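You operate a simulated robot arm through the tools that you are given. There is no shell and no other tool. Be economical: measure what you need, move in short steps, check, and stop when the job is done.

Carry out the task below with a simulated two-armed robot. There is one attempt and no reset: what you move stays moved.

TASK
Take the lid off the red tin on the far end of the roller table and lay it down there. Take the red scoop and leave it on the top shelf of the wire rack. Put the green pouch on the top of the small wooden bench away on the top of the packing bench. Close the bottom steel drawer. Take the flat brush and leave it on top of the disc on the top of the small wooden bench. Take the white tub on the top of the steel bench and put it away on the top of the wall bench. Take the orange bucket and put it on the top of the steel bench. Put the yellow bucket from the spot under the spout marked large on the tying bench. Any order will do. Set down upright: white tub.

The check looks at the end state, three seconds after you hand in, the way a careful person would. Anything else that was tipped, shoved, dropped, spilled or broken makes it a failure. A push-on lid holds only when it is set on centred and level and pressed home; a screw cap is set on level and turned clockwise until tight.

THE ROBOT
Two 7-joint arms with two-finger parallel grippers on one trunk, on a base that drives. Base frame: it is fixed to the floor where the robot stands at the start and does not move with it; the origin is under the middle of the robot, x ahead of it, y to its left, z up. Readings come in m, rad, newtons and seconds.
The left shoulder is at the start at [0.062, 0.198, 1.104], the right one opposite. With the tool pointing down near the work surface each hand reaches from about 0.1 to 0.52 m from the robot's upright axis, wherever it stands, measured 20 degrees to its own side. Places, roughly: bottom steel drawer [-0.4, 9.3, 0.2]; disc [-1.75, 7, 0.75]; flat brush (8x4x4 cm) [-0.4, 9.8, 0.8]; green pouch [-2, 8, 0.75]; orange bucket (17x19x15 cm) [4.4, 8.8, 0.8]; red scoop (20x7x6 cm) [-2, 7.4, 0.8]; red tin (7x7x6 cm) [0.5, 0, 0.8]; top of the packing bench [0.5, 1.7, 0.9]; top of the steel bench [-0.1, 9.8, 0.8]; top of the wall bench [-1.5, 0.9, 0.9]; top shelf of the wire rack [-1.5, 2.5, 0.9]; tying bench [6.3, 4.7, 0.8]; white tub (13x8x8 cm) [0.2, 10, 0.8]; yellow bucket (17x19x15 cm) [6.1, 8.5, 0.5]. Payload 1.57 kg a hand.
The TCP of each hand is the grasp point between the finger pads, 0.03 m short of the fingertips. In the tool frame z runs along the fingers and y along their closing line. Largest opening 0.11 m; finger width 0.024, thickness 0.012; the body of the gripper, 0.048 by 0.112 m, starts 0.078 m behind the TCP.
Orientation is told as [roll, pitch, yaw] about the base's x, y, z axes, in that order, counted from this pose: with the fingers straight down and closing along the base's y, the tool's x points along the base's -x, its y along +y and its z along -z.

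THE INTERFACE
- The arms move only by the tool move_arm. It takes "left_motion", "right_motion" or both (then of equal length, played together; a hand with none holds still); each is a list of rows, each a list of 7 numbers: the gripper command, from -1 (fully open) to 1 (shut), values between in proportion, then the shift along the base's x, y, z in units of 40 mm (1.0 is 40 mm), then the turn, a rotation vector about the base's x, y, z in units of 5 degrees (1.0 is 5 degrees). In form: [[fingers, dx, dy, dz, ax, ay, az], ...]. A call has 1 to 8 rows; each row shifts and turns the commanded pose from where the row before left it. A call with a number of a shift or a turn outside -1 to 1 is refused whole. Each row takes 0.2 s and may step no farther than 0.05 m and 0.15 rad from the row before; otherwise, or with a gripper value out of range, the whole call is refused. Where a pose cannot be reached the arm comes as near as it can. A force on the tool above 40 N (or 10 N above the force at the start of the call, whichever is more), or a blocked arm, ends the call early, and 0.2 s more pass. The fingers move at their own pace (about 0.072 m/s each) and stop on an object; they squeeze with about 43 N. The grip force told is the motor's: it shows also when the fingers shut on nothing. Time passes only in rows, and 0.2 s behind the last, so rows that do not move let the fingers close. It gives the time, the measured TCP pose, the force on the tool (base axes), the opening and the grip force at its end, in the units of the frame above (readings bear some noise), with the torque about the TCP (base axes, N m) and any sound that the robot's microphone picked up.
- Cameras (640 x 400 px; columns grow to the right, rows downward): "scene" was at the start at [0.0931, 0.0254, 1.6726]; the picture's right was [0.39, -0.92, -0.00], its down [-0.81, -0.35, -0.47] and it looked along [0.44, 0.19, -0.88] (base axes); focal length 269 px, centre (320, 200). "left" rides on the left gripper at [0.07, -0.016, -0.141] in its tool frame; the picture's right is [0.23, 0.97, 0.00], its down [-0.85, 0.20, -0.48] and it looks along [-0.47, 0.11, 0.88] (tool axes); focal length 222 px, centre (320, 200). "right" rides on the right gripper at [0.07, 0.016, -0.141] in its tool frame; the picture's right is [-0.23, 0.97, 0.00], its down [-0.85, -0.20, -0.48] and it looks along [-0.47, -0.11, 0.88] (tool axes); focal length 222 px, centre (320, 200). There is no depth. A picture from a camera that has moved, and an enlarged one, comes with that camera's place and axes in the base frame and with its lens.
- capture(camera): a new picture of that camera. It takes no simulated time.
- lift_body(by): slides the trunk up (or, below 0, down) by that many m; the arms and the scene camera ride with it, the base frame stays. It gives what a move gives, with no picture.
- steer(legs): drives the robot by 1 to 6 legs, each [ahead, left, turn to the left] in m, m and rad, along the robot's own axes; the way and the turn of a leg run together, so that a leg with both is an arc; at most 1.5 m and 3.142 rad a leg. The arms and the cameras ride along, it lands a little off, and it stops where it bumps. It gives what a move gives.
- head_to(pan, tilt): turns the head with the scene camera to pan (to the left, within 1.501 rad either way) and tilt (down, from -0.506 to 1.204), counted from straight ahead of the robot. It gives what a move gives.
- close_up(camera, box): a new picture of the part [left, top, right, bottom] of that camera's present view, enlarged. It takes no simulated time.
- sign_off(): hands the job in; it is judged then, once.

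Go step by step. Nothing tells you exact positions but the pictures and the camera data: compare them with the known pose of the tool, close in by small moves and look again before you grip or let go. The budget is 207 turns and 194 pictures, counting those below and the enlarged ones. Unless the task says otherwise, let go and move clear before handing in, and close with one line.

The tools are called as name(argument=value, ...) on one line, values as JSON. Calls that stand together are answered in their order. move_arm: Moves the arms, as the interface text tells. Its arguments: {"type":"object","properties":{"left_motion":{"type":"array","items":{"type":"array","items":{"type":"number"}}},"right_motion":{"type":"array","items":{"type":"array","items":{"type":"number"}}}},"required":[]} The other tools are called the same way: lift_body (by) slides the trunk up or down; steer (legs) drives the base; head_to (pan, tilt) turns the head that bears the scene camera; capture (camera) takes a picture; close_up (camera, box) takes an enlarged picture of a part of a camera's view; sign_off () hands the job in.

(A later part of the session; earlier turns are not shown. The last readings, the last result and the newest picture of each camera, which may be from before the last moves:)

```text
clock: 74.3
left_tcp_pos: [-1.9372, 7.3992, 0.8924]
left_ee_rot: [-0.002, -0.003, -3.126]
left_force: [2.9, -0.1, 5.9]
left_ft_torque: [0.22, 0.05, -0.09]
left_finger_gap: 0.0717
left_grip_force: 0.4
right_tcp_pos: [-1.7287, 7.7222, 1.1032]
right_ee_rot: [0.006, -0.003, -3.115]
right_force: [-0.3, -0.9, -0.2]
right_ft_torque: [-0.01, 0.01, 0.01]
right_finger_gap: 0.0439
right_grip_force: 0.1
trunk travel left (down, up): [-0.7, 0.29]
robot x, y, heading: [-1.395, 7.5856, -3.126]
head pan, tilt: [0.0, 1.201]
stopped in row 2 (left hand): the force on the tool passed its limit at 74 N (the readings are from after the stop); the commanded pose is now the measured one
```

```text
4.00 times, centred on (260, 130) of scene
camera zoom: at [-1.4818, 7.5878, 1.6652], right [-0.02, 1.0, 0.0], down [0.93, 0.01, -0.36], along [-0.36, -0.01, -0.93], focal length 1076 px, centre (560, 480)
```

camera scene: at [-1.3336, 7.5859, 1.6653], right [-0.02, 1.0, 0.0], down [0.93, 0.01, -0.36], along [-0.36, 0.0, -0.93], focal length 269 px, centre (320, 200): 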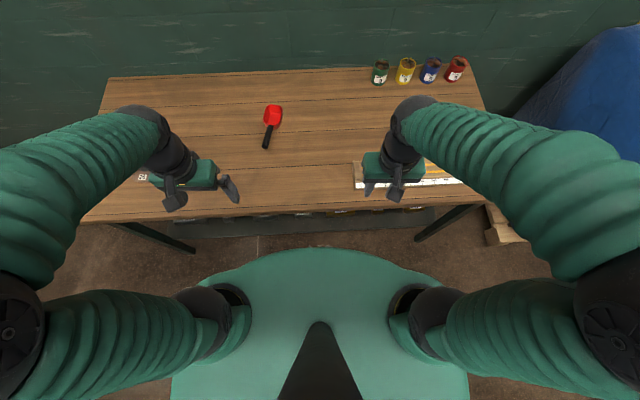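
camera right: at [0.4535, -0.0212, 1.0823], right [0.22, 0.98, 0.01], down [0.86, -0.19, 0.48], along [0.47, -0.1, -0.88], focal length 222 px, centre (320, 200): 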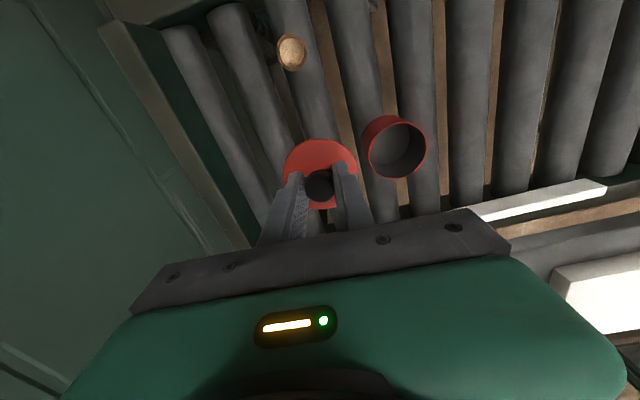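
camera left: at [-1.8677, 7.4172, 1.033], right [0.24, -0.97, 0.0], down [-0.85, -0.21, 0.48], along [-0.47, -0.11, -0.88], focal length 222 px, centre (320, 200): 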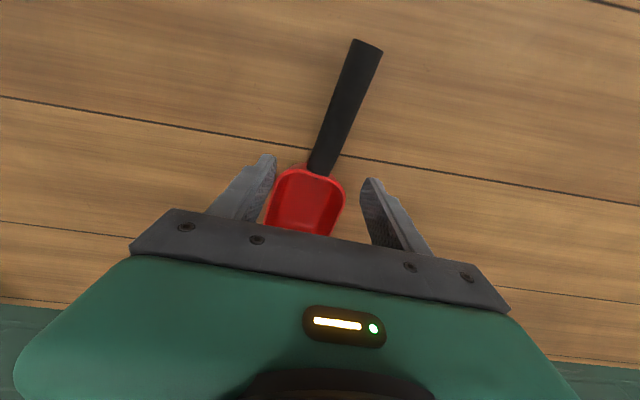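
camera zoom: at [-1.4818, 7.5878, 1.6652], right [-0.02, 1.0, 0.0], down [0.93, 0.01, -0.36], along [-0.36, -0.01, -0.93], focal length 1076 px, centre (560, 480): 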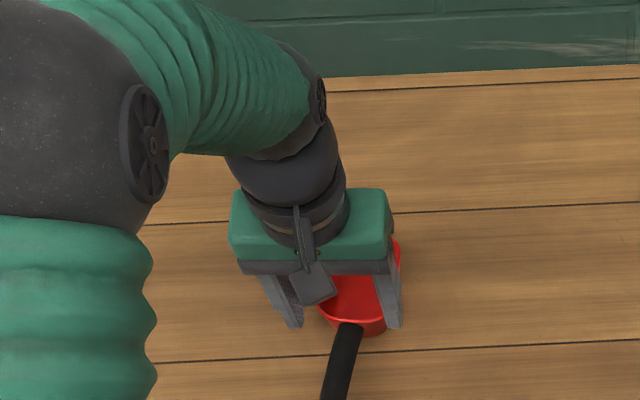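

The fingers touched the bowl rim, so the bench top is at ~0.80 rather than 0.75; the handle centre is then near (-1.885, 7.394). I raise, shift back and descend over the handle.

move_arm(left_motion=[[-0.3, 0, 0, 0.6, 0, 0, 0], [-0.3, 0.65, -0.07, 0, 0, 0, 0], [-0.3, 0.65, -0.07, 0, 0, 0, 0], [-0.3, 0, 0, -0.6, 0, 0, 0], [-0.3, 0, 0, -0.6, 0, 0, 0], [-0.3, 0, 0, 0, 0, 0, 0]])

capture(camera="left")

close_up(camera="scene", box=[180, 80, 340, 180])

```text
clock: 75.7
left_tcp_pos: [-1.8855, 7.3909, 0.8668]
left_ee_rot: [-0.003, -0.005, -3.125]
left_force: [0.2, 0.3, 0.6]
left_ft_torque: [0.02, -0.02, -0.01]
left_finger_gap: 0.0713
left_grip_force: 0.0
right_tcp_pos: [-1.7298, 7.721, 1.1031]
right_ee_rot: [0.006, -0.003, -3.115]
right_force: [-1.0, 0.4, -0.8]
right_ft_torque: [-0.02, 0.0, 0.03]
right_finger_gap: 0.0441
right_grip_force: 0.1
trunk travel left (down, up): [-0.7, 0.29]
robot x, y, heading: [-1.3931, 7.5891, -3.126]
head pan, tilt: [0.0, 1.201]
```

```text
159 pictures are left
camera left: at [-1.816, 7.4097, 1.0074], right [0.24, -0.97, 0.0], down [-0.85, -0.21, 0.48], along [-0.47, -0.11, -0.88], focal length 222 px, centre (320, 200)
```

left: 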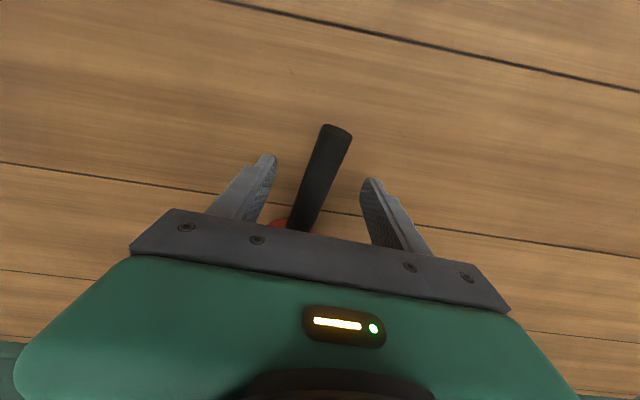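

```text
4.00 times, centred on (260, 130) of scene
camera zoom: at [-1.4829, 7.5855, 1.6652], right [-0.02, 1.0, 0.0], down [0.93, 0.02, -0.36], along [-0.36, -0.01, -0.93], focal length 1076 px, centre (560, 480)
```

zoom: 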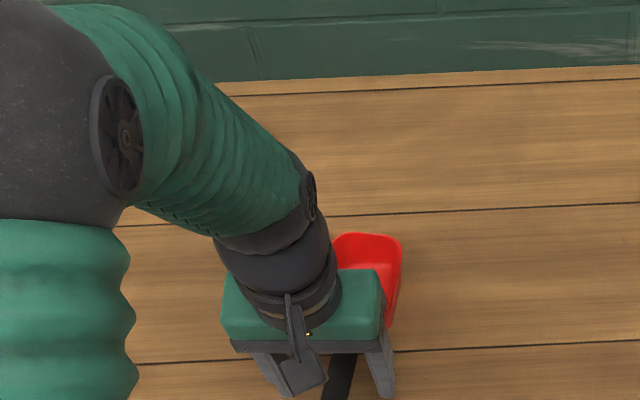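

Handle is between the fingers. I lower 2 cm, grip, and lift.

move_arm(left_motion=[[-0.3, 0, 0, -0.5, 0, 0, 0], [0.5, 0, 0, 0, 0, 0, 0], [1, 0, 0, 0, 0, 0, 0], [1, 0, 0, 0, 0, 0, 0], [1, 0, 0, 0, 0, 0, 0]])

capture(camera="left")

```text
clock: 76.1
left_tcp_pos: [-1.8842, 7.3913, 0.8502]
left_ee_rot: [-0.001, -0.003, -3.126]
left_force: [0.8, -1.7, 1.8]
left_ft_torque: [0.13, 0.05, -0.01]
left_finger_gap: 0.0403
left_grip_force: 1.5
right_tcp_pos: [-1.7292, 7.7228, 1.1029]
right_ee_rot: [0.008, -0.004, -3.114]
right_force: [0.2, 0.5, -0.6]
right_ft_torque: [0.0, -0.05, 0.0]
right_finger_gap: 0.0441
right_grip_force: 0.1
trunk travel left (down, up): [-0.7, 0.29]
robot x, y, heading: [-1.3965, 7.587, -3.125]
head pan, tilt: [0.0, 1.201]
stopped in row 2 (left hand): the force on the tool passed its limit at 52 N (the readings are from after the stop); the commanded pose is now the measured one
```

```text
157 pictures are left
camera left: at [-1.8156, 7.4099, 0.9915], right [0.24, -0.97, 0.0], down [-0.85, -0.21, 0.48], along [-0.47, -0.11, -0.88], focal length 222 px, centre (320, 200)
```

left: 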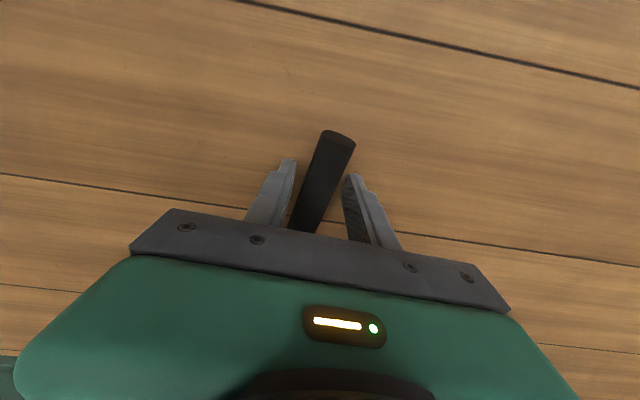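

Tips reached the bench top (≈0.82). I ease up a touch and close.

move_arm(left_motion=[[0.3, 0, 0, 0.1, 0, 0, 0], [1, 0, 0, 0, 0, 0, 0], [1, 0, 0, 0, 0, 0, 0], [1, 0, 0, 0, 0, 0, 0], [1, 0, 0, 0, 0, 0, 0]])

capture(camera="left")

```text
clock: 77.3
left_tcp_pos: [-1.886, 7.3923, 0.8539]
left_ee_rot: [0.0, -0.002, -3.125]
left_force: [0.5, 0.6, -1.2]
left_ft_torque: [0.01, -0.03, 0.04]
left_finger_gap: 0.0211
left_grip_force: 34.1
right_tcp_pos: [-1.7295, 7.7215, 1.1028]
right_ee_rot: [0.007, -0.002, -3.115]
right_force: [-0.3, -0.1, -0.2]
right_ft_torque: [0.0, -0.02, -0.04]
right_finger_gap: 0.044
right_grip_force: 0.1
trunk travel left (down, up): [-0.7, 0.29]
robot x, y, heading: [-1.3946, 7.5929, -3.124]
head pan, tilt: [0.0, 1.201]
```

```text
156 pictures are left
camera left: at [-1.8168, 7.4094, 0.9949], right [0.24, -0.97, 0.0], down [-0.85, -0.21, 0.48], along [-0.47, -0.11, -0.88], focal length 222 px, centre (320, 200)
```

left: 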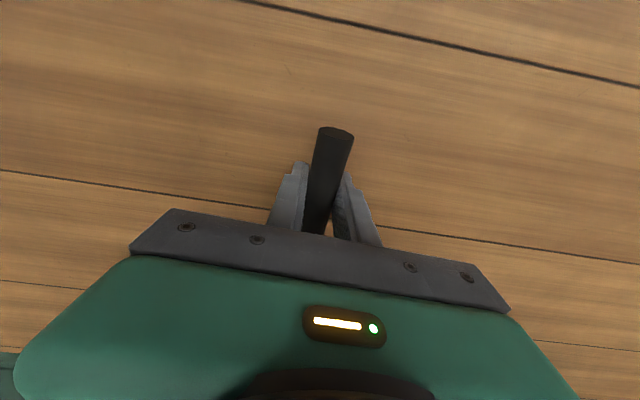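

Gripped the scoop handle (21 mm). I lift it clear and check.

move_arm(left_motion=[[1, 0, 0, 0.4, 0, 0, 0], [1, 0, 0, 0.8, 0, 0, 0], [1, 0, 0, 1, 0, 0, 0], [1, 0, 0, 1, 0, 0, 0], [1, 0.3, 0, 1, 0, 0, 0], [1, 0.5, 0, 0.8, 0, 0, 0], [1, 0.8, 0, 0.5, 0, 0, 0], [1, 0.8, 0, 0, 0, 0, 0]])

capture(camera="left")

capture(camera="scene")

```text
clock: 79.1
left_tcp_pos: [-1.7867, 7.3917, 1.075]
left_ee_rot: [-0.003, -0.002, -3.126]
left_force: [0.3, -0.2, -2.0]
left_ft_torque: [-0.05, -0.09, 0.03]
left_finger_gap: 0.0213
left_grip_force: 34.7
right_tcp_pos: [-1.7287, 7.7224, 1.1028]
right_ee_rot: [0.007, -0.003, -3.117]
right_force: [0.0, 0.4, 0.1]
right_ft_torque: [-0.02, 0.0, 0.0]
right_finger_gap: 0.0441
right_grip_force: 0.0
trunk travel left (down, up): [-0.7, 0.29]
robot x, y, heading: [-1.3959, 7.588, -3.125]
head pan, tilt: [0.0, 1.201]
```

```text
155 pictures are left
camera left: at [-1.7179, 7.4101, 1.2161], right [0.24, -0.97, 0.0], down [-0.85, -0.21, 0.48], along [-0.47, -0.11, -0.88], focal length 222 px, centre (320, 200)
```

left: 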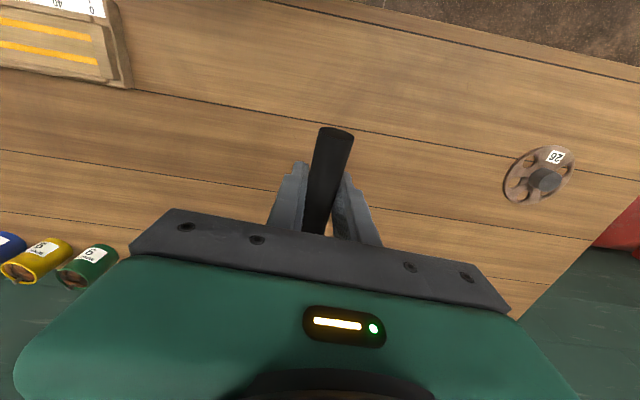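

```text
154 pictures are left
camera scene: at [-1.4809, 7.5854, 1.6653], right [-0.02, 1.0, 0.0], down [0.93, 0.02, -0.36], along [-0.36, -0.01, -0.93], focal length 269 px, centre (320, 200)
```

scene: 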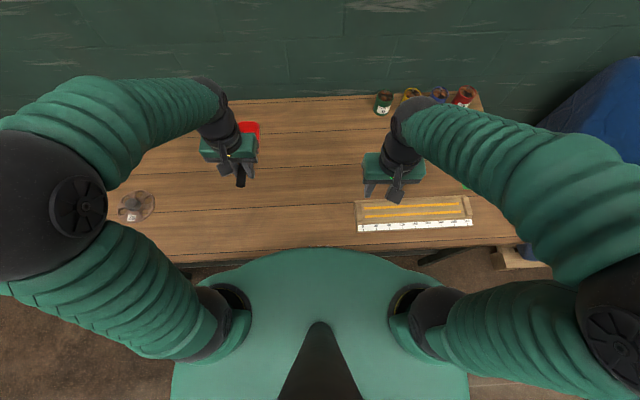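

Scoop in the left hand. Now I sidestep 0.37 m right to bring the right hand over the pouch.

steer(legs=[[0, -0.37, 0]])

capture(camera="right")

capture(camera="scene")

```text
clock: 81.5
left_tcp_pos: [-1.7952, 7.7556, 1.0726]
left_ee_rot: [-0.007, -0.001, -3.121]
left_force: [0.4, 0.1, -1.0]
left_ft_torque: [0.05, -0.08, 0.01]
left_finger_gap: 0.0212
left_grip_force: 34.8
right_tcp_pos: [-1.7373, 8.0849, 1.1021]
right_ee_rot: [0.001, -0.002, -3.113]
right_force: [-0.4, -0.4, -0.6]
right_ft_torque: [0.04, -0.02, -0.01]
right_finger_gap: 0.0439
right_grip_force: 0.0
trunk travel left (down, up): [-0.7, 0.29]
robot x, y, heading: [-1.4003, 7.958, -3.115]
head pan, tilt: [0.0, 1.201]
```

```text
153 pictures are left
camera right: at [-1.6668, 8.071, 1.2445], right [-0.2, -0.98, 0.0], down [-0.86, 0.18, 0.48], along [-0.47, 0.09, -0.88], focal length 222 px, centre (320, 200)
```

right: 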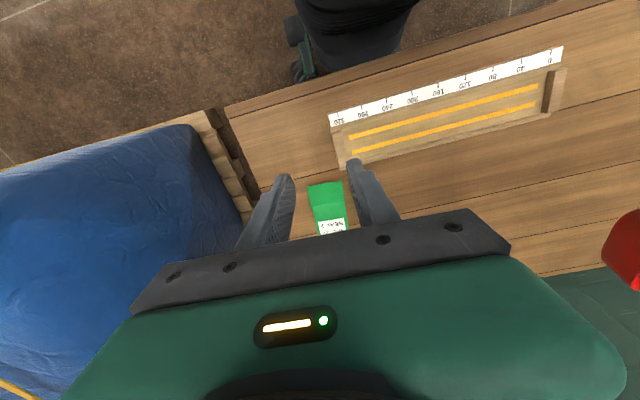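

```text
152 pictures are left
camera scene: at [-1.4899, 7.9471, 1.6651], right [-0.02, 1.0, 0.0], down [0.93, 0.02, -0.36], along [-0.36, 0.0, -0.93], focal length 269 px, centre (320, 200)
```

scene: 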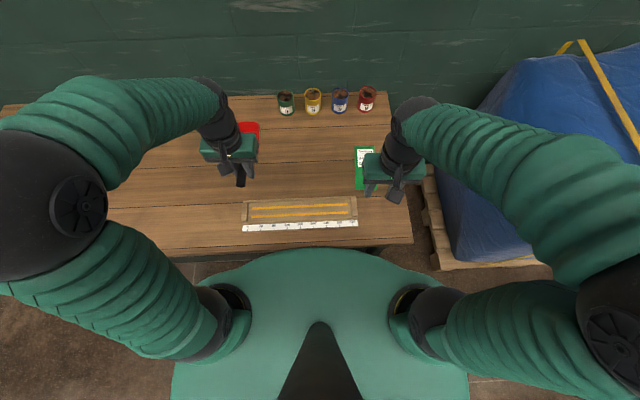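

Pouch spans x≈-1.86…-2.02 at y≈8.10, about 7 cm wide. I bring the opened right hand over its middle.

move_arm(right_motion=[[-1, -0.78, 0.07, -0.6, 0, 0, 0], [-1, -0.78, 0.07, -0.6, 0, 0, 0], [-1, -0.78, 0.07, -0.6, 0, 0, 0], [-1, -0.78, 0.07, -0.6, 0, 0, 0], [-1, -0.78, 0.07, -0.6, 0, 0, 0], [-1, -0.78, 0.07, -0.6, 0, 0, 0], [-1, 0, 0, 0, 0, 0, 0]])

capture(camera="right")

close_up(camera="scene", box=[300, 80, 460, 180])

```text
clock: 83.1
left_tcp_pos: [-1.7931, 7.7599, 1.0744]
left_ee_rot: [-0.001, 0.001, -3.124]
left_force: [1.0, -0.7, -1.5]
left_ft_torque: [0.0, -0.09, 0.01]
left_finger_gap: 0.0211
left_grip_force: 33.9
right_tcp_pos: [-1.9246, 8.106, 0.959]
right_ee_rot: [0.009, -0.004, -3.113]
right_force: [0.4, -0.5, 1.0]
right_ft_torque: [-0.03, 0.02, 0.02]
right_finger_gap: 0.1096
right_grip_force: 0.1
trunk travel left (down, up): [-0.7, 0.29]
robot x, y, heading: [-1.4038, 7.9564, -3.122]
head pan, tilt: [0.0, 1.201]
```

```text
151 pictures are left
camera right: at [-1.8535, 8.0921, 1.1012], right [-0.2, -0.98, 0.01], down [-0.86, 0.18, 0.48], along [-0.47, 0.09, -0.88], focal length 222 px, centre (320, 200)
```

right: 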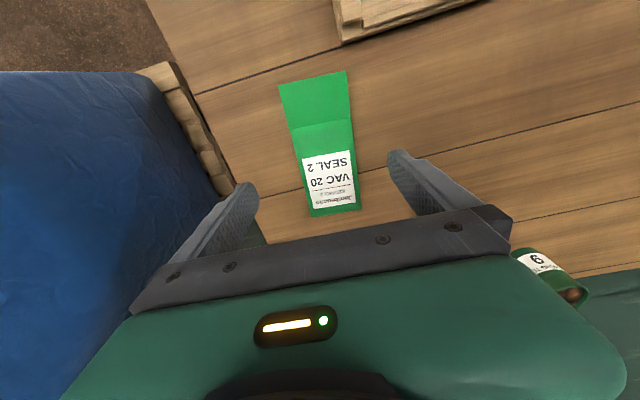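

```text
4.00 times, centred on (380, 130) of scene
camera zoom: at [-1.4904, 7.9528, 1.6651], right [-0.02, 1.0, 0.0], down [0.93, 0.02, -0.36], along [-0.36, -0.01, -0.93], focal length 1076 px, centre (80, 480)
```

zoom: 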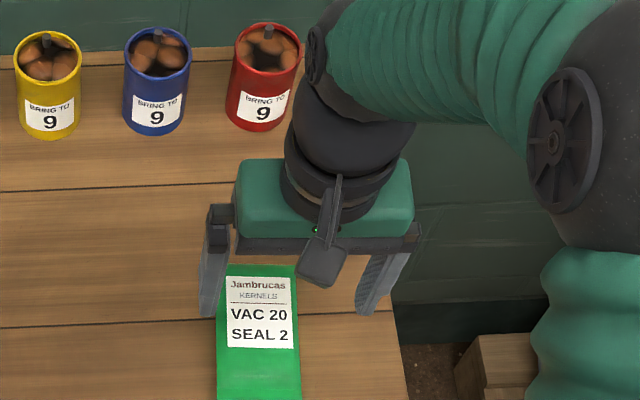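

Pouch centre ≈(-1.94, 8.10). I descend around it to just above the bench top and squeeze.

move_arm(right_motion=[[-1, -0.5, -0.12, -0.5, 0, 0, 0], [-1, 0, 0, -0.9, 0, 0, 0], [-1, 0, 0, -0.8, 0, 0, 0], [-1, 0, 0, -0.37, 0, 0, 0], [0, 0, 0, 0, 0, 0, 0], [1, 0, 0, 0, 0, 0, 0], [1, 0, 0, 0, 0, 0, 0], [1, 0, 0, 0, 0, 0, 0]])

capture(camera="right")

```text
clock: 84.9
left_tcp_pos: [-1.7944, 7.7602, 1.0737]
left_ee_rot: [-0.002, -0.001, -3.122]
left_force: [0.3, -0.5, -1.2]
left_ft_torque: [-0.05, -0.11, 0.01]
left_finger_gap: 0.0211
left_grip_force: 34.8
right_tcp_pos: [-1.9442, 8.0994, 0.8568]
right_ee_rot: [0.007, -0.004, -3.113]
right_force: [-0.2, 0.3, 0.2]
right_ft_torque: [0.07, 0.03, 0.03]
right_finger_gap: 0.0713
right_grip_force: 43.0
trunk travel left (down, up): [-0.7, 0.29]
robot x, y, heading: [-1.4033, 7.9567, -3.115]
head pan, tilt: [0.0, 1.201]
```

```text
149 pictures are left
camera right: at [-1.8736, 8.0866, 0.9979], right [-0.2, -0.98, 0.01], down [-0.86, 0.18, 0.48], along [-0.47, 0.09, -0.88], focal length 222 px, centre (320, 200)
```

right: 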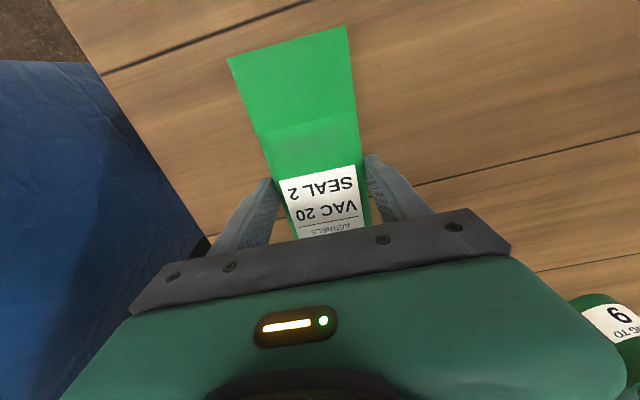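

Gripped at 71 mm with 43 N. I lift carefully and check.

move_arm(right_motion=[[1, 0, 0, 0.3, 0, 0, 0], [1, 0, 0, 0.6, 0, 0, 0], [1, 0, 0, 1, 0, 0, 0], [1, 0, 0, 1, 0, 0, 0], [1, 0.3, 0, 1, 0, 0, 0], [1, 0.7, 0, 1, 0, 0, 0], [1, 1, 0, 0.5, 0, 0, 0], [1, 1, 0, 0, 0, 0, 0]])

capture(camera="right")

```text
clock: 86.7
left_tcp_pos: [-1.7936, 7.7596, 1.075]
left_ee_rot: [-0.001, -0.001, -3.122]
left_force: [-0.5, 0.1, -1.1]
left_ft_torque: [-0.02, -0.08, -0.01]
left_finger_gap: 0.0212
left_grip_force: 34.8
right_tcp_pos: [-1.8205, 8.1012, 1.0734]
right_ee_rot: [0.007, -0.005, -3.11]
right_force: [-0.4, 0.4, -0.9]
right_ft_torque: [-0.03, -0.01, 0.01]
right_finger_gap: 0.0714
right_grip_force: 43.0
trunk travel left (down, up): [-0.7, 0.29]
robot x, y, heading: [-1.4006, 7.9564, -3.117]
head pan, tilt: [0.0, 1.201]
```

```text
148 pictures are left
camera right: at [-1.7504, 8.0879, 1.2151], right [-0.2, -0.98, 0.01], down [-0.86, 0.18, 0.48], along [-0.47, 0.09, -0.88], focal length 222 px, centre (320, 200)
```

right: 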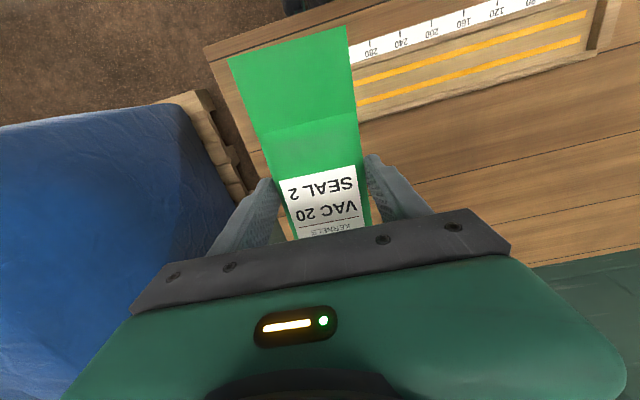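

Both items are held. I back out into the corridor, turn south and drive toward the wire rack.

steer(legs=[[-0.77, 0, 0], [0, 0, 1.546], [1.5, 0, 0], [1.5, 0, 0], [1.5, 0, 0]])

head_to(pan=-0.6, tilt=0.6)

capture(camera="scene")

```text
clock: 115.9
left_tcp_pos: [-0.4063, 3.0347, 1.0751]
left_ee_rot: [-0.001, -0.002, -1.565]
left_force: [0.3, -0.1, -1.4]
left_ft_torque: [0.14, 0.01, -0.01]
left_finger_gap: 0.0211
left_grip_force: 34.1
right_tcp_pos: [-0.7481, 3.0107, 1.073]
right_ee_rot: [0.008, -0.003, -1.553]
right_force: [-0.1, 0.5, -1.0]
right_ft_torque: [-0.03, 0.01, 0.01]
right_finger_gap: 0.0712
right_grip_force: 43.2
trunk travel left (down, up): [-0.7, 0.29]
robot x, y, heading: [-0.6001, 3.4325, -1.561]
head pan, tilt: [0.0, 1.201]
```

```text
clock: 116.9
left_tcp_pos: [-0.407, 3.0354, 1.0732]
left_ee_rot: [-0.002, 0.0, -1.564]
left_force: [0.5, -0.3, -0.4]
left_ft_torque: [0.09, 0.0, 0.02]
left_finger_gap: 0.0208
left_grip_force: 34.0
right_tcp_pos: [-0.7488, 3.0112, 1.0735]
right_ee_rot: [0.007, -0.003, -1.552]
right_force: [0.2, 0.4, -1.0]
right_ft_torque: [0.02, 0.0, 0.02]
right_finger_gap: 0.0714
right_grip_force: 43.1
trunk travel left (down, up): [-0.7, 0.29]
robot x, y, heading: [-0.5995, 3.4313, -1.564]
head pan, tilt: [-0.6, 0.6]
```

```text
147 pictures are left
camera scene: at [-0.6482, 3.3214, 1.7096], right [-0.83, 0.56, 0.0], down [0.32, 0.47, -0.82], along [-0.46, -0.68, -0.57], focal length 269 px, centre (320, 200)
```

scene: 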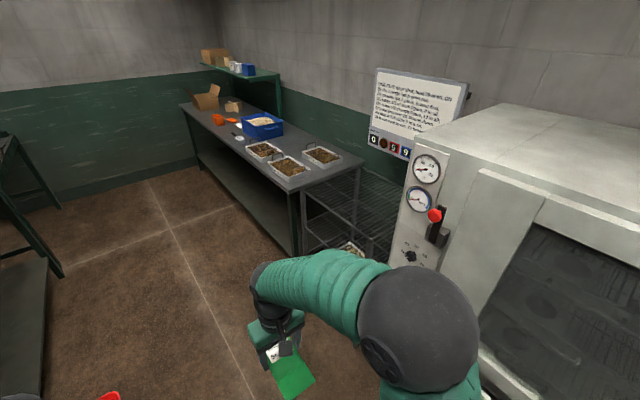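

The wire rack sits between the wall bench and the white cabinet. I drive on 1 m and turn to face it.

steer(legs=[[1.05, 0, 0], [0, 0, -1.579]])

head_to(pan=0, tilt=0.75)

capture(camera="scene")

```text
clock: 126.2
left_tcp_pos: [-0.9839, 2.1833, 1.0744]
left_ee_rot: [-0.001, -0.001, 3.129]
left_force: [-0.5, -0.2, -1.9]
left_ft_torque: [0.0, -0.1, 0.02]
left_finger_gap: 0.0212
left_grip_force: 34.8
right_tcp_pos: [-1.0032, 2.5257, 1.0733]
right_ee_rot: [0.008, -0.005, 3.139]
right_force: [-0.7, 0.5, -0.6]
right_ft_torque: [0.05, -0.05, -0.01]
right_finger_gap: 0.0713
right_grip_force: 43.3
trunk travel left (down, up): [-0.7, 0.29]
robot x, y, heading: [-0.5876, 2.3709, 3.135]
head pan, tilt: [-0.6, 0.6]
```

```text
clock: 127.2
left_tcp_pos: [-0.9847, 2.1844, 1.075]
left_ee_rot: [-0.003, -0.004, 3.128]
left_force: [-0.2, -0.8, -0.7]
left_ft_torque: [-0.06, -0.09, 0.04]
left_finger_gap: 0.0212
left_grip_force: 34.5
right_tcp_pos: [-1.0015, 2.5276, 1.0728]
right_ee_rot: [0.007, -0.005, 3.139]
right_force: [-0.1, -0.1, -1.3]
right_ft_torque: [-0.01, -0.02, 0.02]
right_finger_gap: 0.0713
right_grip_force: 43.3
trunk travel left (down, up): [-0.7, 0.29]
robot x, y, heading: [-0.5854, 2.3661, 3.13]
head pan, tilt: [0.0, 0.75]
```

```text
146 pictures are left
camera scene: at [-0.7033, 2.3694, 1.6968], right [0.01, 1.0, 0.0], down [0.68, -0.01, -0.73], along [-0.73, 0.01, -0.68], focal length 269 px, centre (320, 200)
```

scene: 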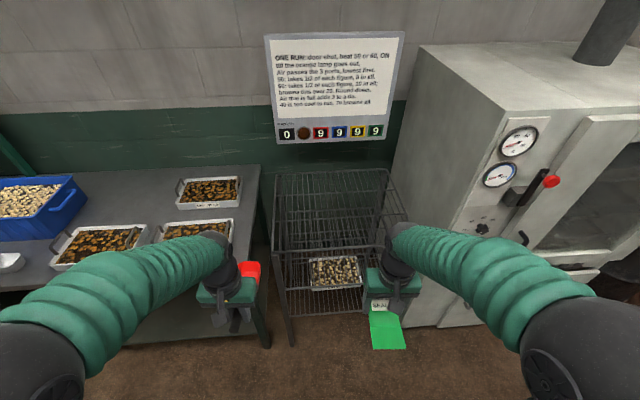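

close_up(camera="scene", box=[240, 150, 440, 350])

```text
2.00 times, centred on (340, 250) of scene
camera zoom: at [-0.7033, 2.3694, 1.6968], right [0.01, 1.0, 0.0], down [0.68, -0.01, -0.73], along [-0.73, 0.01, -0.68], focal length 538 px, centre (280, 100)
```

zoom: 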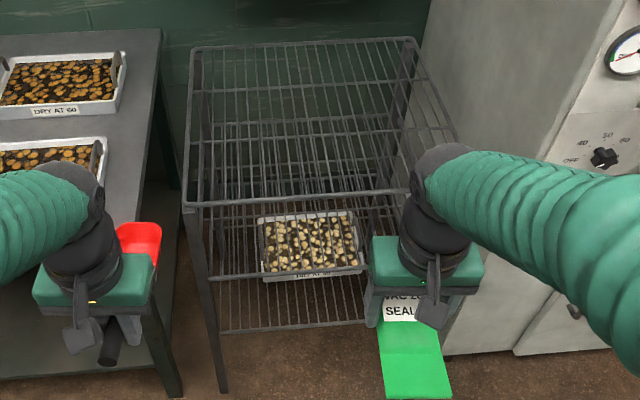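

The top shelf is empty, spanning x −1.28…−1.76, y 2.19…2.70 at z≈0.9. I shift the left hand inward, drive 0.34 m ahead, and look.

move_arm(left_motion=[[1, 0, 0.8, 0.4, 0, 0, 0], [1, 0, 0.8, 0.4, 0, 0, 0], [1, 0, 0.9, 0.2, 0, 0, 0], [1, 0, 0.9, 0, 0, 0, 0]], right_motion=[[1, 0.3, 0.2, 0.4, 0, 0, 0], [1, 0.3, 0.2, 0.4, 0, 0, 0], [1, 0.3, 0.2, 0.2, 0, 0, 0], [1, 0.3, 0.2, 0, 0, 0, 0]])

steer(legs=[[0.34, 0, 0.008]])

capture(camera="scene")

capture(camera="left")

```text
clock: 128.2
left_tcp_pos: [-0.984, 2.3214, 1.1151]
left_ee_rot: [0.0, -0.004, 3.129]
left_force: [0.1, -0.4, -1.4]
left_ft_torque: [0.0, -0.1, -0.02]
left_finger_gap: 0.0211
left_grip_force: 34.1
right_tcp_pos: [-0.9535, 2.5617, 1.1145]
right_ee_rot: [0.008, -0.004, 3.142]
right_force: [-0.5, 1.2, -1.6]
right_ft_torque: [-0.01, -0.02, -0.02]
right_finger_gap: 0.071
right_grip_force: 43.5
trunk travel left (down, up): [-0.7, 0.29]
robot x, y, heading: [-0.5891, 2.3666, 3.134]
head pan, tilt: [0.0, 0.75]
```

```text
clock: 130.4
left_tcp_pos: [-1.3215, 2.3165, 1.1151]
left_ee_rot: [-0.003, -0.007, -3.142]
left_force: [0.3, -0.4, -1.0]
left_ft_torque: [-0.02, -0.09, 0.03]
left_finger_gap: 0.0214
left_grip_force: 34.4
right_tcp_pos: [-1.294, 2.5561, 1.1135]
right_ee_rot: [0.006, -0.006, -3.13]
right_force: [0.5, 0.3, -0.7]
right_ft_torque: [-0.03, -0.05, 0.0]
right_finger_gap: 0.0712
right_grip_force: 42.9
trunk travel left (down, up): [-0.7, 0.29]
robot x, y, heading: [-0.9269, 2.373, -3.14]
head pan, tilt: [0.0, 0.75]
```

```text
144 pictures are left
camera scene: at [-1.0391, 2.3701, 1.6971], right [0.0, 1.0, 0.0], down [0.68, 0.0, -0.73], along [-0.73, 0.0, -0.68], focal length 269 px, centre (320, 200)
```

scene: 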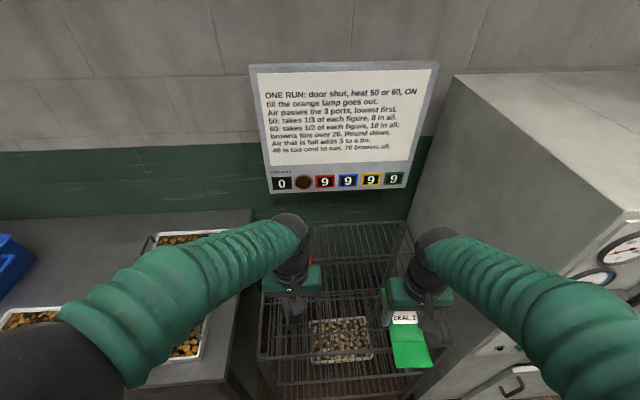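

```text
143 pictures are left
camera left: at [-1.2516, 2.3331, 1.2571], right [0.23, -0.97, 0.0], down [-0.85, -0.2, 0.48], along [-0.47, -0.11, -0.88], focal length 222 px, centre (320, 200)
```

left: 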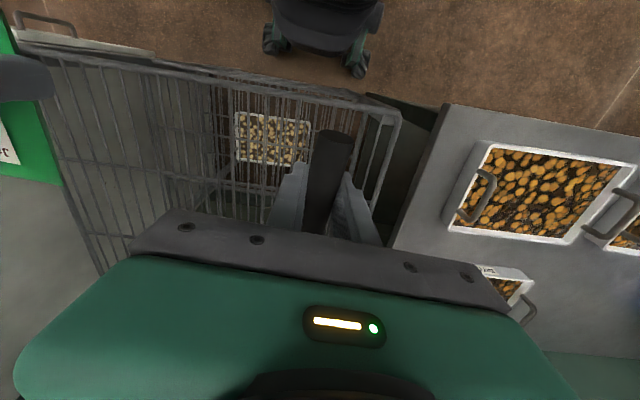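

Rack confirmed; I move the scoop over the shelf at (-1.42, 2.35) and lower it until contact.

move_arm(left_motion=[[1, -0.8, 0.3, 0, 0, 0, 0], [1, -0.9, 0.3, 0, 0, 0, 0], [1, -0.8, 0.25, 0, 0, 0, 0], [1, 0, 0, -0.9, 0, 0, 0], [1, 0, 0, -0.9, 0, 0, 0], [1, 0, 0, -0.8, 0, 0, 0], [1, 0, 0, -0.8, 0, 0, 0], [1, 0, 0, 0, 0, 0, 0]])

capture(camera="left")

close_up(camera="scene", box=[220, 200, 420, 325])

```text
clock: 132.2
left_tcp_pos: [-1.4231, 2.3503, 0.9793]
left_ee_rot: [-0.001, -0.004, -3.141]
left_force: [0.4, -0.5, -1.2]
left_ft_torque: [-0.02, -0.13, 0.02]
left_finger_gap: 0.0215
left_grip_force: 34.7
right_tcp_pos: [-1.2949, 2.5569, 1.1137]
right_ee_rot: [0.007, -0.004, -3.13]
right_force: [0.2, -0.3, -0.9]
right_ft_torque: [-0.02, -0.02, 0.0]
right_finger_gap: 0.0712
right_grip_force: 43.5
trunk travel left (down, up): [-0.7, 0.29]
robot x, y, heading: [-0.926, 2.3702, -3.137]
head pan, tilt: [0.0, 0.75]
```

```text
142 pictures are left
camera left: at [-1.3533, 2.3675, 1.1212], right [0.23, -0.97, 0.0], down [-0.85, -0.2, 0.48], along [-0.47, -0.11, -0.88], focal length 222 px, centre (320, 200)
```

left: 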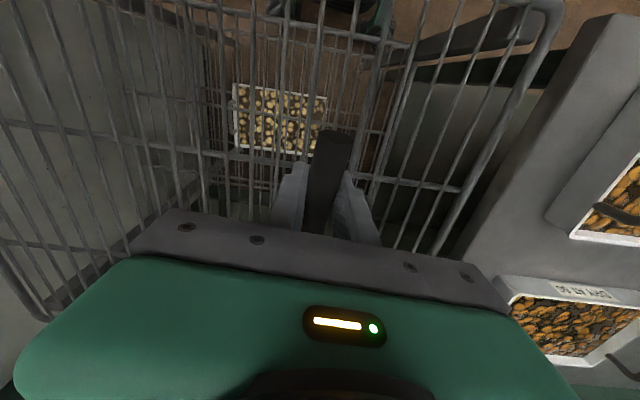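

```text
3.20 times, centred on (320, 262) of scene
camera zoom: at [-1.0428, 2.3706, 1.6968], right [0.0, 1.0, 0.0], down [0.68, 0.0, -0.73], along [-0.73, 0.0, -0.68], focal length 861 px, centre (320, 0)
```

zoom: 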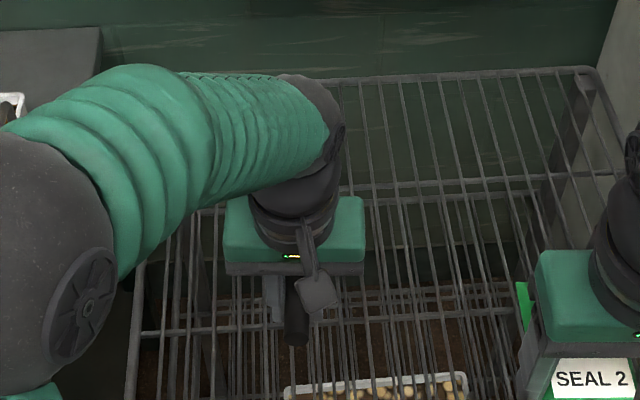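

Lowering in small steps until it touches.

move_arm(left_motion=[[1, 0, 0, -0.4, 0, 0, 0], [1, 0, 0, -0.3, 0, 0, 0], [1, 0, 0, -0.2, 0, 0, 0], [1, 0, 0, -0.15, 0, 0, 0], [1, 0, 0, -0.1, 0, 0, 0], [1, 0, 0, 0, 0, 0, 0]])

capture(camera="left")

```text
clock: 133.1
left_tcp_pos: [-1.4223, 2.3506, 0.9505]
left_ee_rot: [-0.002, -0.013, -3.141]
left_force: [11.9, -3.3, 25.3]
left_ft_torque: [-0.42, -0.45, 0.08]
left_finger_gap: 0.0213
left_grip_force: 34.1
right_tcp_pos: [-1.2905, 2.5553, 1.1152]
right_ee_rot: [0.007, -0.008, -3.128]
right_force: [0.3, 0.3, -1.2]
right_ft_torque: [0.0, -0.02, -0.01]
right_finger_gap: 0.0712
right_grip_force: 42.6
trunk travel left (down, up): [-0.7, 0.29]
robot x, y, heading: [-0.9286, 2.3681, -3.141]
head pan, tilt: [0.0, 0.75]
stopped in row 4 (left hand): the force on the tool passed its limit at 49 N (the readings are from after the stop); the commanded pose is now the measured one
```

```text
140 pictures are left
camera left: at [-1.3513, 2.3677, 1.0908], right [0.23, -0.97, -0.01], down [-0.85, -0.2, 0.49], along [-0.48, -0.11, -0.87], focal length 222 px, centre (320, 200)
```

left: 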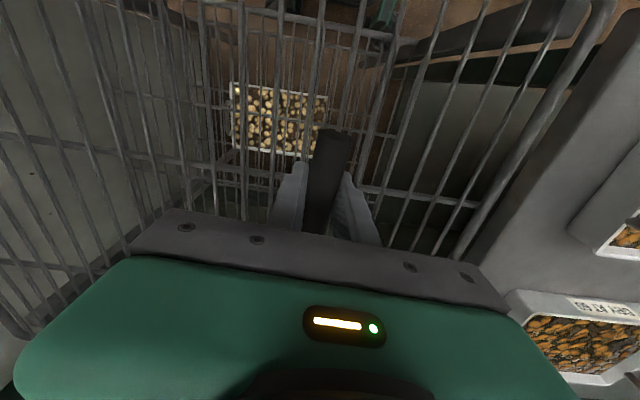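

Contact. I open and raise the hand.

move_arm(left_motion=[[1, 0, 0, 0.04, 0, 0, 0], [0.2, 0, 0, 0, 0, 0, 0], [0.0, 0, 0, 0, 0, 0, 0], [0.0, 0, 0, 0.2, 0, 0, 0], [0.0, 0, 0, 0.6, 0, 0, 0], [0.0, 0, 0, 1, 0, 0, 0], [0.0, 0, 0, 1, 0, 0, 0], [0.0, 0.5, 0, 1, 0, 0, 0]])

capture(camera="left")

```text
clock: 134.9
left_tcp_pos: [-1.4033, 2.3486, 1.102]
left_ee_rot: [-0.004, -0.015, -3.142]
left_force: [0.8, -0.2, -0.4]
left_ft_torque: [-0.01, 0.07, 0.0]
left_finger_gap: 0.055
left_grip_force: 0.1
right_tcp_pos: [-1.2929, 2.5551, 1.1152]
right_ee_rot: [0.008, -0.006, -3.13]
right_force: [-0.6, -0.6, -0.5]
right_ft_torque: [0.01, 0.01, 0.02]
right_finger_gap: 0.0712
right_grip_force: 43.0
trunk travel left (down, up): [-0.7, 0.29]
robot x, y, heading: [-0.9266, 2.3698, -3.142]
head pan, tilt: [0.0, 0.75]
```

```text
139 pictures are left
camera left: at [-1.3327, 2.3645, 1.2433], right [0.23, -0.97, -0.01], down [-0.85, -0.2, 0.49], along [-0.48, -0.11, -0.87], focal length 222 px, centre (320, 200)
```

left: 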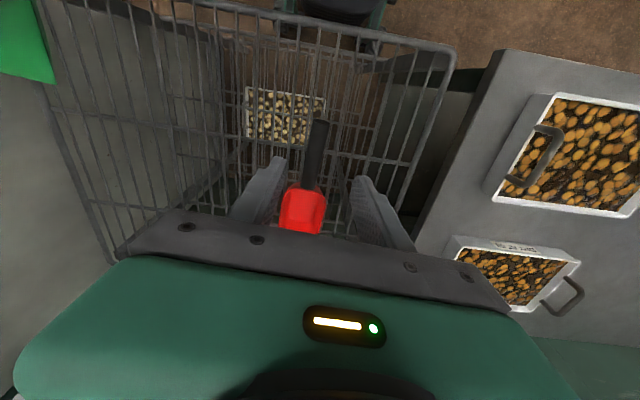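

close_up(camera="scene", box=[220, 200, 420, 325])

close_up(camera="left", box=[240, 100, 400, 260])

```text
3.20 times, centred on (320, 262) of scene
camera zoom: at [-1.0396, 2.3685, 1.697], right [0.0, 1.0, 0.0], down [0.68, 0.0, -0.73], along [-0.73, 0.0, -0.68], focal length 861 px, centre (320, 0)
```

zoom: 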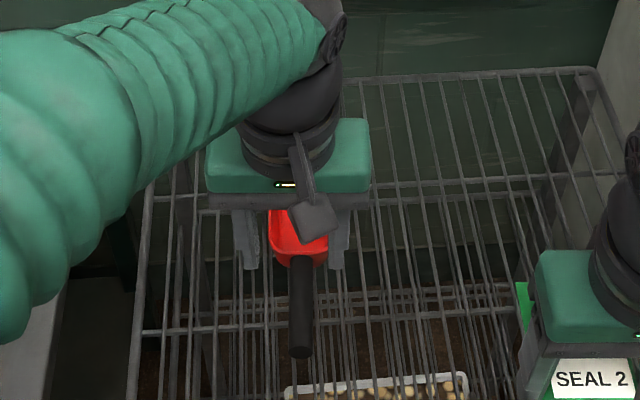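

```text
2.50 times, centred on (320, 180) of left
camera zoom: at [-1.3327, 2.3645, 1.2433], right [0.23, -0.97, -0.01], down [-0.85, -0.2, 0.49], along [-0.48, -0.11, -0.87], focal length 555 px, centre (320, 250)
```

zoom: 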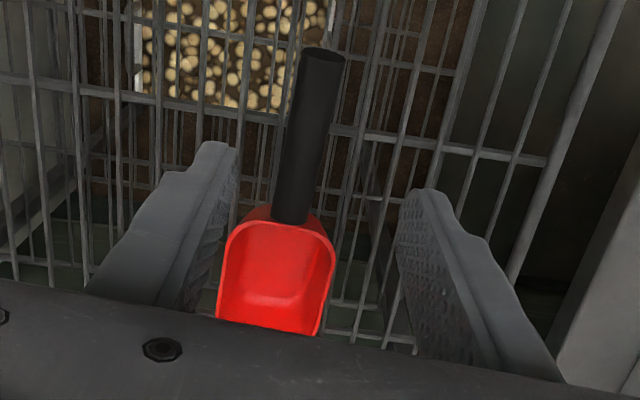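

Scoop rests well on the shelf. Next: back away, turn east to the packing bench with the pouch in the right hand.

steer(legs=[[-0.36, 0, 0], [0, 0, 1.57], [0.6, 0, 0], [0, 0, 1.57]])

capture(camera="scene")

```text
clock: 147.9
left_tcp_pos: [-0.0885, 1.7844, 1.1012]
left_ee_rot: [-0.004, -0.012, -0.003]
left_force: [0.3, 0.2, 0.4]
left_ft_torque: [0.01, 0.02, 0.01]
left_finger_gap: 0.0549
left_grip_force: 0.1
right_tcp_pos: [-0.2019, 1.5779, 1.113]
right_ee_rot: [0.008, -0.006, 0.005]
right_force: [-0.7, -0.6, -1.7]
right_ft_torque: [-0.02, 0.01, 0.0]
right_finger_gap: 0.0714
right_grip_force: 43.4
trunk travel left (down, up): [-0.7, 0.29]
robot x, y, heading: [-0.5703, 1.7649, -0.003]
head pan, tilt: [0.0, 0.75]
```

```text
136 pictures are left
camera scene: at [-0.4517, 1.7635, 1.6968], right [0.0, -1.0, 0.0], down [-0.68, 0.0, -0.73], along [0.73, 0.0, -0.68], focal length 269 px, centre (320, 200)
```

scene: 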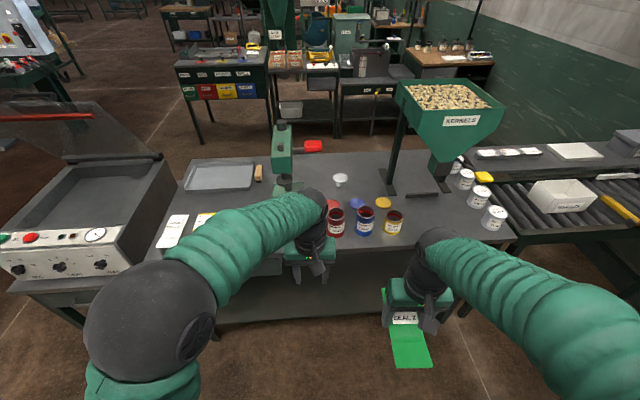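

close_up(camera="scene", box=[150, 130, 350, 255])

close_up(camera="scene", box=[320, 150, 520, 275])

```text
3.20 times, centred on (250, 192) of scene
camera zoom: at [-0.4517, 1.7635, 1.6968], right [0.0, -1.0, 0.0], down [-0.68, 0.0, -0.73], along [0.73, 0.0, -0.68], focal length 861 px, centre (544, 224)
```

zoom: 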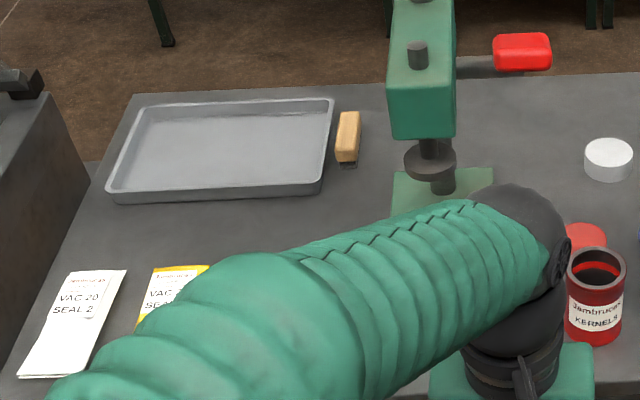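

```text
3.20 times, centred on (420, 212) of scene
camera zoom: at [-0.4517, 1.7635, 1.6968], right [0.0, -1.0, 0.0], down [-0.68, 0.0, -0.73], along [0.73, 0.0, -0.68], focal length 861 px, centre (0, 160)
```

zoom: 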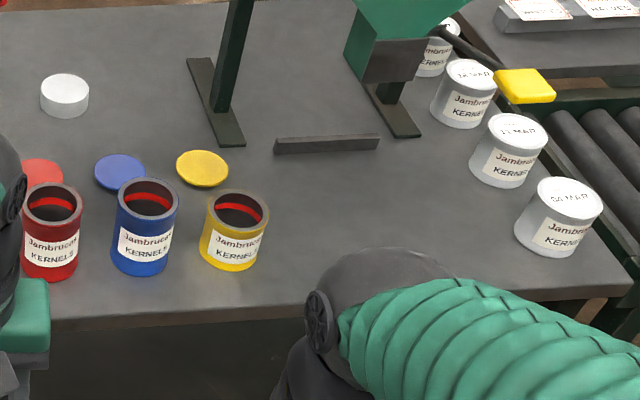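

Free spot on the bench front between the yellow jar and the white cans: about (0.275, 1.265). I tuck the left hand up and drive in.

move_arm(left_motion=[[0, -0.7, 0.6, 0.3, 0, 0, 0], [0, -0.7, 0.6, 0.3, 0, 0, 0], [0, -0.7, 0.6, 0.3, 0, 0, 0], [0, -0.7, 0.6, 0.3, 0, 0, 0], [0, -0.7, 0.6, 0.3, 0, 0, 0]])

steer(legs=[[0.33, -0.32, 0]])

capture(camera="right")

capture(camera="scene")

```text
clock: 149.1
left_tcp_pos: [-0.2336, 1.9042, 1.1602]
left_ee_rot: [-0.005, -0.015, -0.007]
left_force: [0.4, 0.2, 0.0]
left_ft_torque: [-0.02, -0.04, 0.0]
left_finger_gap: 0.055
left_grip_force: 0.1
right_tcp_pos: [-0.2037, 1.5787, 1.1153]
right_ee_rot: [0.006, -0.007, 0.005]
right_force: [-0.3, 0.8, -1.6]
right_ft_torque: [-0.04, 0.04, -0.03]
right_finger_gap: 0.0715
right_grip_force: 43.5
trunk travel left (down, up): [-0.7, 0.29]
robot x, y, heading: [-0.5688, 1.7658, -0.004]
head pan, tilt: [0.0, 0.75]
```

```text
clock: 151.9
left_tcp_pos: [0.093, 1.5804, 1.1593]
left_ee_rot: [-0.01, -0.012, -0.01]
left_force: [-0.3, 0.7, -0.2]
left_ft_torque: [-0.02, -0.02, 0.02]
left_finger_gap: 0.0551
left_grip_force: 0.2
right_tcp_pos: [0.1215, 1.2555, 1.1164]
right_ee_rot: [0.002, -0.006, 0.001]
right_force: [0.6, 1.2, -1.1]
right_ft_torque: [-0.05, 0.01, 0.02]
right_finger_gap: 0.071
right_grip_force: 42.8
trunk travel left (down, up): [-0.7, 0.29]
robot x, y, heading: [-0.2426, 1.4409, -0.007]
head pan, tilt: [0.0, 0.75]
```

```text
133 pictures are left
camera right: at [0.0507, 1.2712, 1.2568], right [0.23, 0.97, 0.0], down [0.85, -0.2, 0.48], along [0.47, -0.1, -0.88], focal length 222 px, centre (320, 200)
```

right: 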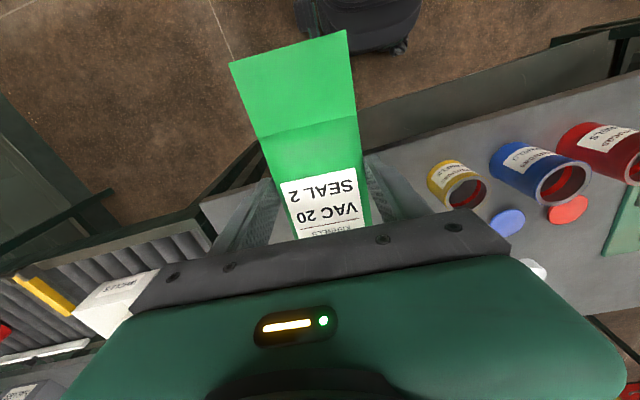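

```text
132 pictures are left
camera scene: at [-0.1292, 1.4446, 1.697], right [-0.01, -1.0, 0.0], down [-0.68, 0.0, -0.73], along [0.73, -0.01, -0.68], focal length 269 px, centre (320, 200)
```

scene: 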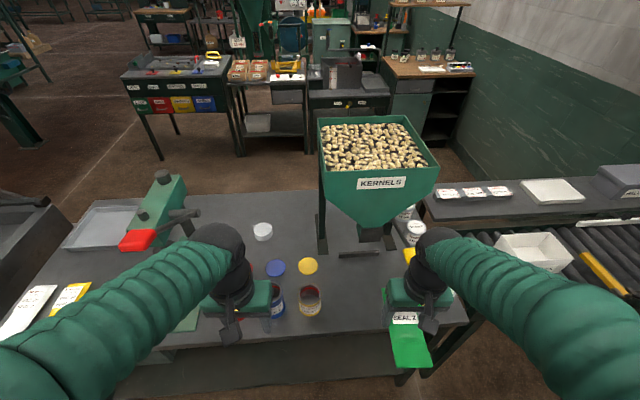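

Moving the pouch over the bench spot and part way down.

move_arm(right_motion=[[1, 0.8, 0.05, 0, 0, 0, 0], [1, 0.8, 0.05, 0, 0, 0, 0], [1, 0.8, 0.05, 0, 0, 0, 0], [1, 0.8, 0.05, -0.2, 0, 0, 0], [1, 0.6, 0, -0.5, 0, 0, 0], [1, 0, 0, -0.8, 0, 0, 0], [1, 0, 0, -0.7, 0, 0, 0], [1, 0, 0, -0.5, 0, 0, 0]])

capture(camera="right")

close_up(camera="scene", box=[300, 200, 500, 350])

```text
clock: 152.9
left_tcp_pos: [0.0928, 1.5777, 1.1594]
left_ee_rot: [-0.005, -0.016, -0.01]
left_force: [0.8, -0.4, -0.2]
left_ft_torque: [0.01, -0.05, 0.0]
left_finger_gap: 0.0548
left_grip_force: 0.2
right_tcp_pos: [0.2343, 1.2595, 1.1058]
right_ee_rot: [0.005, 0.021, -0.008]
right_force: [-0.9, -0.2, -2.1]
right_ft_torque: [-0.01, 0.01, 0.01]
right_finger_gap: 0.071
right_grip_force: 42.4
trunk travel left (down, up): [-0.7, 0.29]
robot x, y, heading: [-0.2418, 1.4394, -0.005]
head pan, tilt: [0.0, 0.75]
stopped in row 5 (right hand): the force on the tool passed its limit at 66 N (the readings are from after the stop); the commanded pose is now the measured one
```

```text
131 pictures are left
camera right: at [0.1671, 1.2759, 1.2495], right [0.23, 0.97, 0.0], down [0.86, -0.21, 0.46], along [0.45, -0.11, -0.89], focal length 222 px, centre (320, 200)
```

right: 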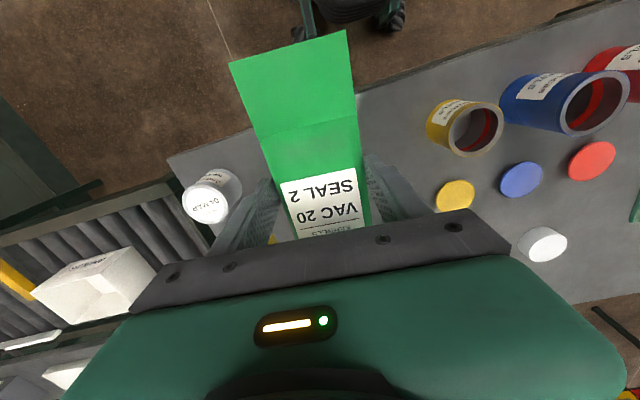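

```text
2.67 times, centred on (400, 275) of scene
camera zoom: at [-0.1309, 1.4388, 1.6971], right [-0.01, -1.0, 0.0], down [-0.68, 0.01, -0.73], along [0.73, -0.01, -0.68], focal length 718 px, centre (107, 0)
```

zoom: 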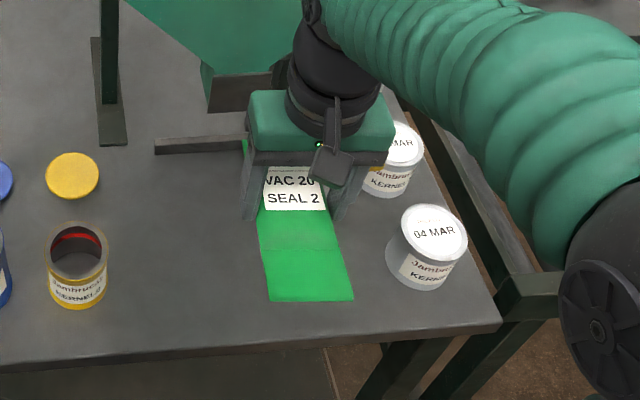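

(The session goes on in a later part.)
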